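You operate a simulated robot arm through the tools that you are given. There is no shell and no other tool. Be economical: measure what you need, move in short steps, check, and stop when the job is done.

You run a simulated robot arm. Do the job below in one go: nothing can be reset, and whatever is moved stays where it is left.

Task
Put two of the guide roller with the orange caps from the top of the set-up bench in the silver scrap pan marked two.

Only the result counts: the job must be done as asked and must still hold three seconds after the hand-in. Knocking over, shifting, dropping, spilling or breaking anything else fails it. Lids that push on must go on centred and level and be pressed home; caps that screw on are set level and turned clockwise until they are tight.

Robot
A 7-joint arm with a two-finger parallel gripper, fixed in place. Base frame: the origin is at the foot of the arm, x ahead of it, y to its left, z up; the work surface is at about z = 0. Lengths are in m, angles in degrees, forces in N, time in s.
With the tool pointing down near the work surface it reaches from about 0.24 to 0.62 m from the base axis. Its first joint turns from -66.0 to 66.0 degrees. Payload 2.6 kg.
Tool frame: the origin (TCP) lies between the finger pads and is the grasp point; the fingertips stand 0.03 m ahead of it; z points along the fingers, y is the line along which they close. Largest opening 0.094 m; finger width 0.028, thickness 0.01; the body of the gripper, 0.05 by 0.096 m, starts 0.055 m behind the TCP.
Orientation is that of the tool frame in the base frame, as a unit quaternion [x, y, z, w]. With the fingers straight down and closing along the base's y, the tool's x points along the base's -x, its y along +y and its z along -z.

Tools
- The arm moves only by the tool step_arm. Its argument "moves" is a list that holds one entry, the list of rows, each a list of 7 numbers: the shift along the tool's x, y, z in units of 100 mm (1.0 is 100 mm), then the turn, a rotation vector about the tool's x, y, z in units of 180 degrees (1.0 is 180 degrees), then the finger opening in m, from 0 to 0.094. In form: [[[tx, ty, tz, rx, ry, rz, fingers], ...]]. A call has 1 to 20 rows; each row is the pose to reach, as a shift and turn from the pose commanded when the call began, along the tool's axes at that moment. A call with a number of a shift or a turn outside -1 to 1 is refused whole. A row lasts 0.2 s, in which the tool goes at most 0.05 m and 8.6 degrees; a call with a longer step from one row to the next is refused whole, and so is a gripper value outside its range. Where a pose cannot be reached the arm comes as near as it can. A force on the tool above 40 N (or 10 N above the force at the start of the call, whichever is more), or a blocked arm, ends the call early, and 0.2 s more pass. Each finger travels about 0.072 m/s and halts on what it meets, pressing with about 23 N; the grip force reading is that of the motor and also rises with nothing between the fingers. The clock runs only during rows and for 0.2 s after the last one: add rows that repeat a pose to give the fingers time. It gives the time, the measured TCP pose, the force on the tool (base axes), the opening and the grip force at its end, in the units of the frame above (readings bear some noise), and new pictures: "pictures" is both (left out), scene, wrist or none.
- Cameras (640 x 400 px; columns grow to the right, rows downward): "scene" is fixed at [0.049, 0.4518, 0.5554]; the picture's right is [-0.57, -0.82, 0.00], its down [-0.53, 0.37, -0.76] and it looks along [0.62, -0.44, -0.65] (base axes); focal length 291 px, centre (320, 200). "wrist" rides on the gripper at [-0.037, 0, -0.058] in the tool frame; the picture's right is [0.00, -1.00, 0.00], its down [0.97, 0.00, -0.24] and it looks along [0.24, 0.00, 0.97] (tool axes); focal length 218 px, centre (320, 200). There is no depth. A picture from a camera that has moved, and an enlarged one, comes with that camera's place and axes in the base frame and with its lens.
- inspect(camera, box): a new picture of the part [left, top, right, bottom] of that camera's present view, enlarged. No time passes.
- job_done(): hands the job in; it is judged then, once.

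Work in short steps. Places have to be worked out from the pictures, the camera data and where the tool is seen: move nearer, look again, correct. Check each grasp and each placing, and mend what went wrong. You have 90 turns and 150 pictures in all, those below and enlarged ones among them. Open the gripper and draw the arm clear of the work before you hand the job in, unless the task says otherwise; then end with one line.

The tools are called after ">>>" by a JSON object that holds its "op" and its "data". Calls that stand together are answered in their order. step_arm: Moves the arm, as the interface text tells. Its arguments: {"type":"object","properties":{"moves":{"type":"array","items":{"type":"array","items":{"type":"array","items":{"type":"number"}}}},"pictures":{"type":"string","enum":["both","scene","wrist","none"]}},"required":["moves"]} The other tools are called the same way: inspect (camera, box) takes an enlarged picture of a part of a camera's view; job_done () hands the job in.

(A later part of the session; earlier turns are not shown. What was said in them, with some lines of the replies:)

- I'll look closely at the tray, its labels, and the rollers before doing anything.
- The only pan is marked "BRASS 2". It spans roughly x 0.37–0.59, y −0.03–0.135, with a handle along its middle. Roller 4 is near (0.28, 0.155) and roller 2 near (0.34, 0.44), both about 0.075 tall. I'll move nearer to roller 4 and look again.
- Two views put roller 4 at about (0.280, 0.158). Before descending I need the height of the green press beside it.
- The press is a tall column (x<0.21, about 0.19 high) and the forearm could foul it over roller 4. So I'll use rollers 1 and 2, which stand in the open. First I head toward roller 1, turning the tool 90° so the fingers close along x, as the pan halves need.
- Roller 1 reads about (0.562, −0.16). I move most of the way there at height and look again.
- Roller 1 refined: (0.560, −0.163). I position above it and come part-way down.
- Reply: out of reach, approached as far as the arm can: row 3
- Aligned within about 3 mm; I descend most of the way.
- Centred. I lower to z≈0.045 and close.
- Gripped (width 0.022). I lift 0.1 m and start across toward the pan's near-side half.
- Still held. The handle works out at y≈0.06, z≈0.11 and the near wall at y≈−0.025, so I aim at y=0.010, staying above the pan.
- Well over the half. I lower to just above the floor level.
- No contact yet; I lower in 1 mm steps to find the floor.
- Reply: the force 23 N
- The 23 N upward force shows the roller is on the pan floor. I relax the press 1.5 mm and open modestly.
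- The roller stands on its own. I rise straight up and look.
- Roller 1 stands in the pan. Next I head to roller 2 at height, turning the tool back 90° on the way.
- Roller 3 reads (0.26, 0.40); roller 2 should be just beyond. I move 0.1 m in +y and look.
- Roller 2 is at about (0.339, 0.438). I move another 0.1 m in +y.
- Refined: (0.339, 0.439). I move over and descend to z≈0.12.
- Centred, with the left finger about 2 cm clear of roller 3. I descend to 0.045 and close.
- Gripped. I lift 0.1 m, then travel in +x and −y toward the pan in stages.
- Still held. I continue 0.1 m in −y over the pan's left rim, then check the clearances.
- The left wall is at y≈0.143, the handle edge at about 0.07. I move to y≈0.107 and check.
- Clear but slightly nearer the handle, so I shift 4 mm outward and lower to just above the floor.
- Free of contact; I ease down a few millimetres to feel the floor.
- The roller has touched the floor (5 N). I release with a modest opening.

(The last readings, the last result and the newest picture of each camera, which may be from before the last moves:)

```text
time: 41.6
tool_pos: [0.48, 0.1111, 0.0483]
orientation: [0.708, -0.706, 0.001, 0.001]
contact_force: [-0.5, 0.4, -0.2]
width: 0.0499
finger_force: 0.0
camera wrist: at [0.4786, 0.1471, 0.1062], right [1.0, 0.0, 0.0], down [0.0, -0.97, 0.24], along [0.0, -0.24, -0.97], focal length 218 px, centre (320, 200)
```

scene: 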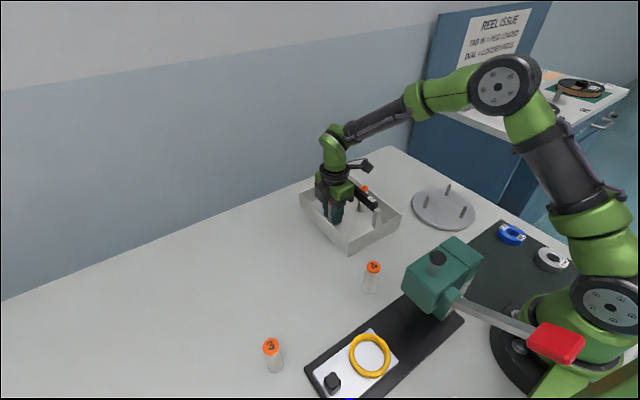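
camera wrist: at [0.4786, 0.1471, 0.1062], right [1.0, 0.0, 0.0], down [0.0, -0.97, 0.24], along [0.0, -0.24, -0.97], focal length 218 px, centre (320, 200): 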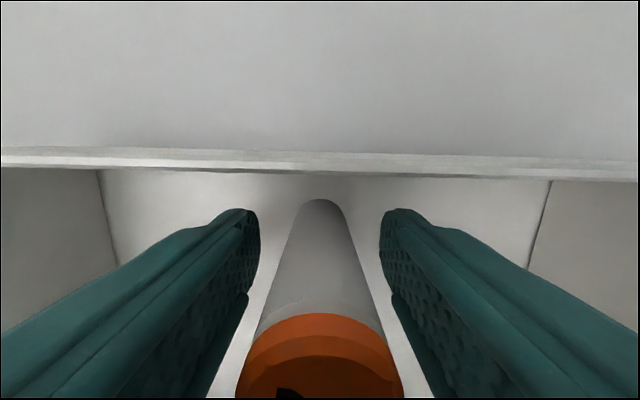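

It stands free. I rise straight up and clear.

>>> {"op": "step_arm", "data": {"moves": [[[0, 0, -0.2, 0, 0, 0, 0.05], [0, 0, -0.5, 0, 0, 0, 0.05], [0, 0, -0.8, 0, 0, 0, 0.05], [0, 0, -1.0, 0, 0, 0, 0.05], [0, 0, -1.0, 0, 0, 0, 0.05]]], "pictures": "none"}}

>>> {"op": "step_arm", "data": {"moves": [[[0, 0, -0.3, 0, 0, 0, 0.05], [0, 0, -0.7, 0, 0, 0, 0.05], [0, 0, -1.0, 0, 0, 0, 0.05], [0, 0, -1.0, 0, 0, 0, 0.094], [0, 0, -1.0, 0, 0, 0, 0.094]]]}}

>>> {"op": "inspect", "data": {"camera": "scene", "box": [280, 130, 420, 260]}}

```text
time: 42.8
tool_pos: [0.4785, 0.1117, 0.1484]
orientation: [0.707, -0.707, 0.0, 0.0]
contact_force: [-0.1, -0.2, 0.5]
width: 0.0501
finger_force: 0.1
```

```text
time: 44.0
tool_pos: [0.4796, 0.1108, 0.249]
orientation: [-0.707, 0.707, 0.0, 0.0]
contact_force: [0.2, -0.4, -0.4]
width: 0.0939
finger_force: 0.1
camera wrist: at [0.4786, 0.1471, 0.3067], right [1.0, 0.0, 0.0], down [0.0, -0.97, 0.24], along [0.0, -0.24, -0.97], focal length 218 px, centre (320, 200)
```

scene: 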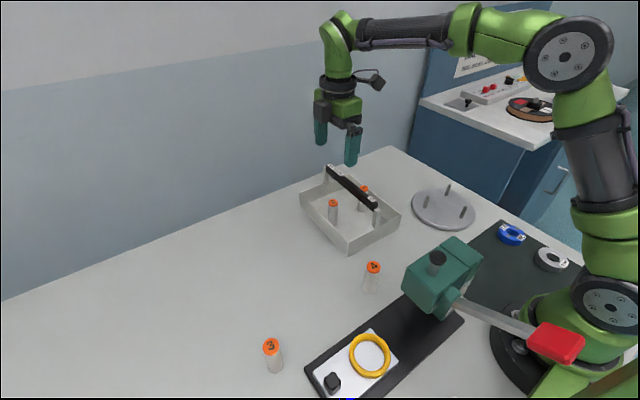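
wrist: 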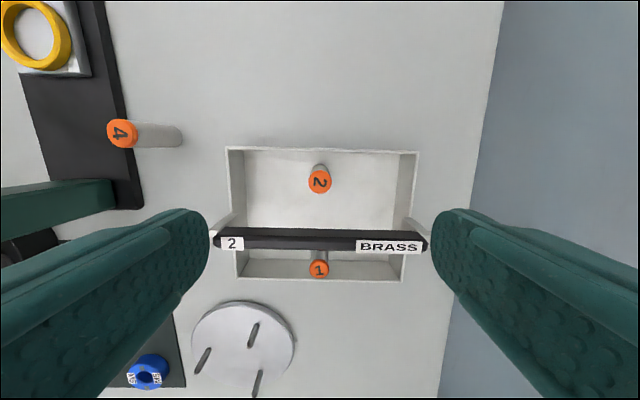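

```text
3.08 times, centred on (350, 195) of scene
camera zoom: at [0.049, 0.4518, 0.5554], right [-0.57, -0.82, 0.0], down [-0.53, 0.37, -0.76], along [0.62, -0.44, -0.65], focal length 896 px, centre (228, 215)
```

zoom: 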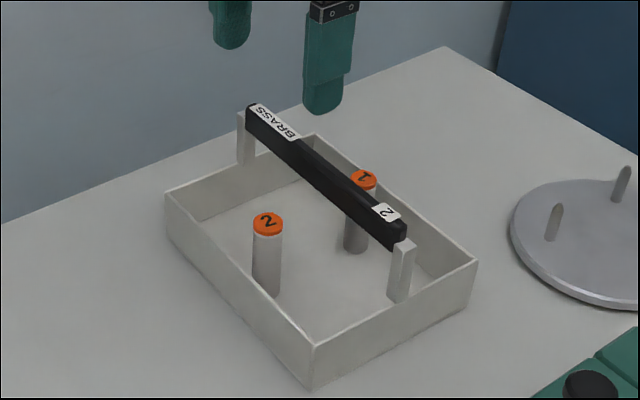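

Rollers 1 and 2 both stand in the pan, the rest looks undisturbed, and the open gripper is well clear. I hand the job in.

>>> {"op": "job_done", "data": {}}

```text
The job is handed in.
```

Two orange-capped guide rollers, numbers 1 and 2, are standing upright in the scrap pan marked "BRASS 2"; nothing else appears to have moved, and the arm is clear with its gripper open.
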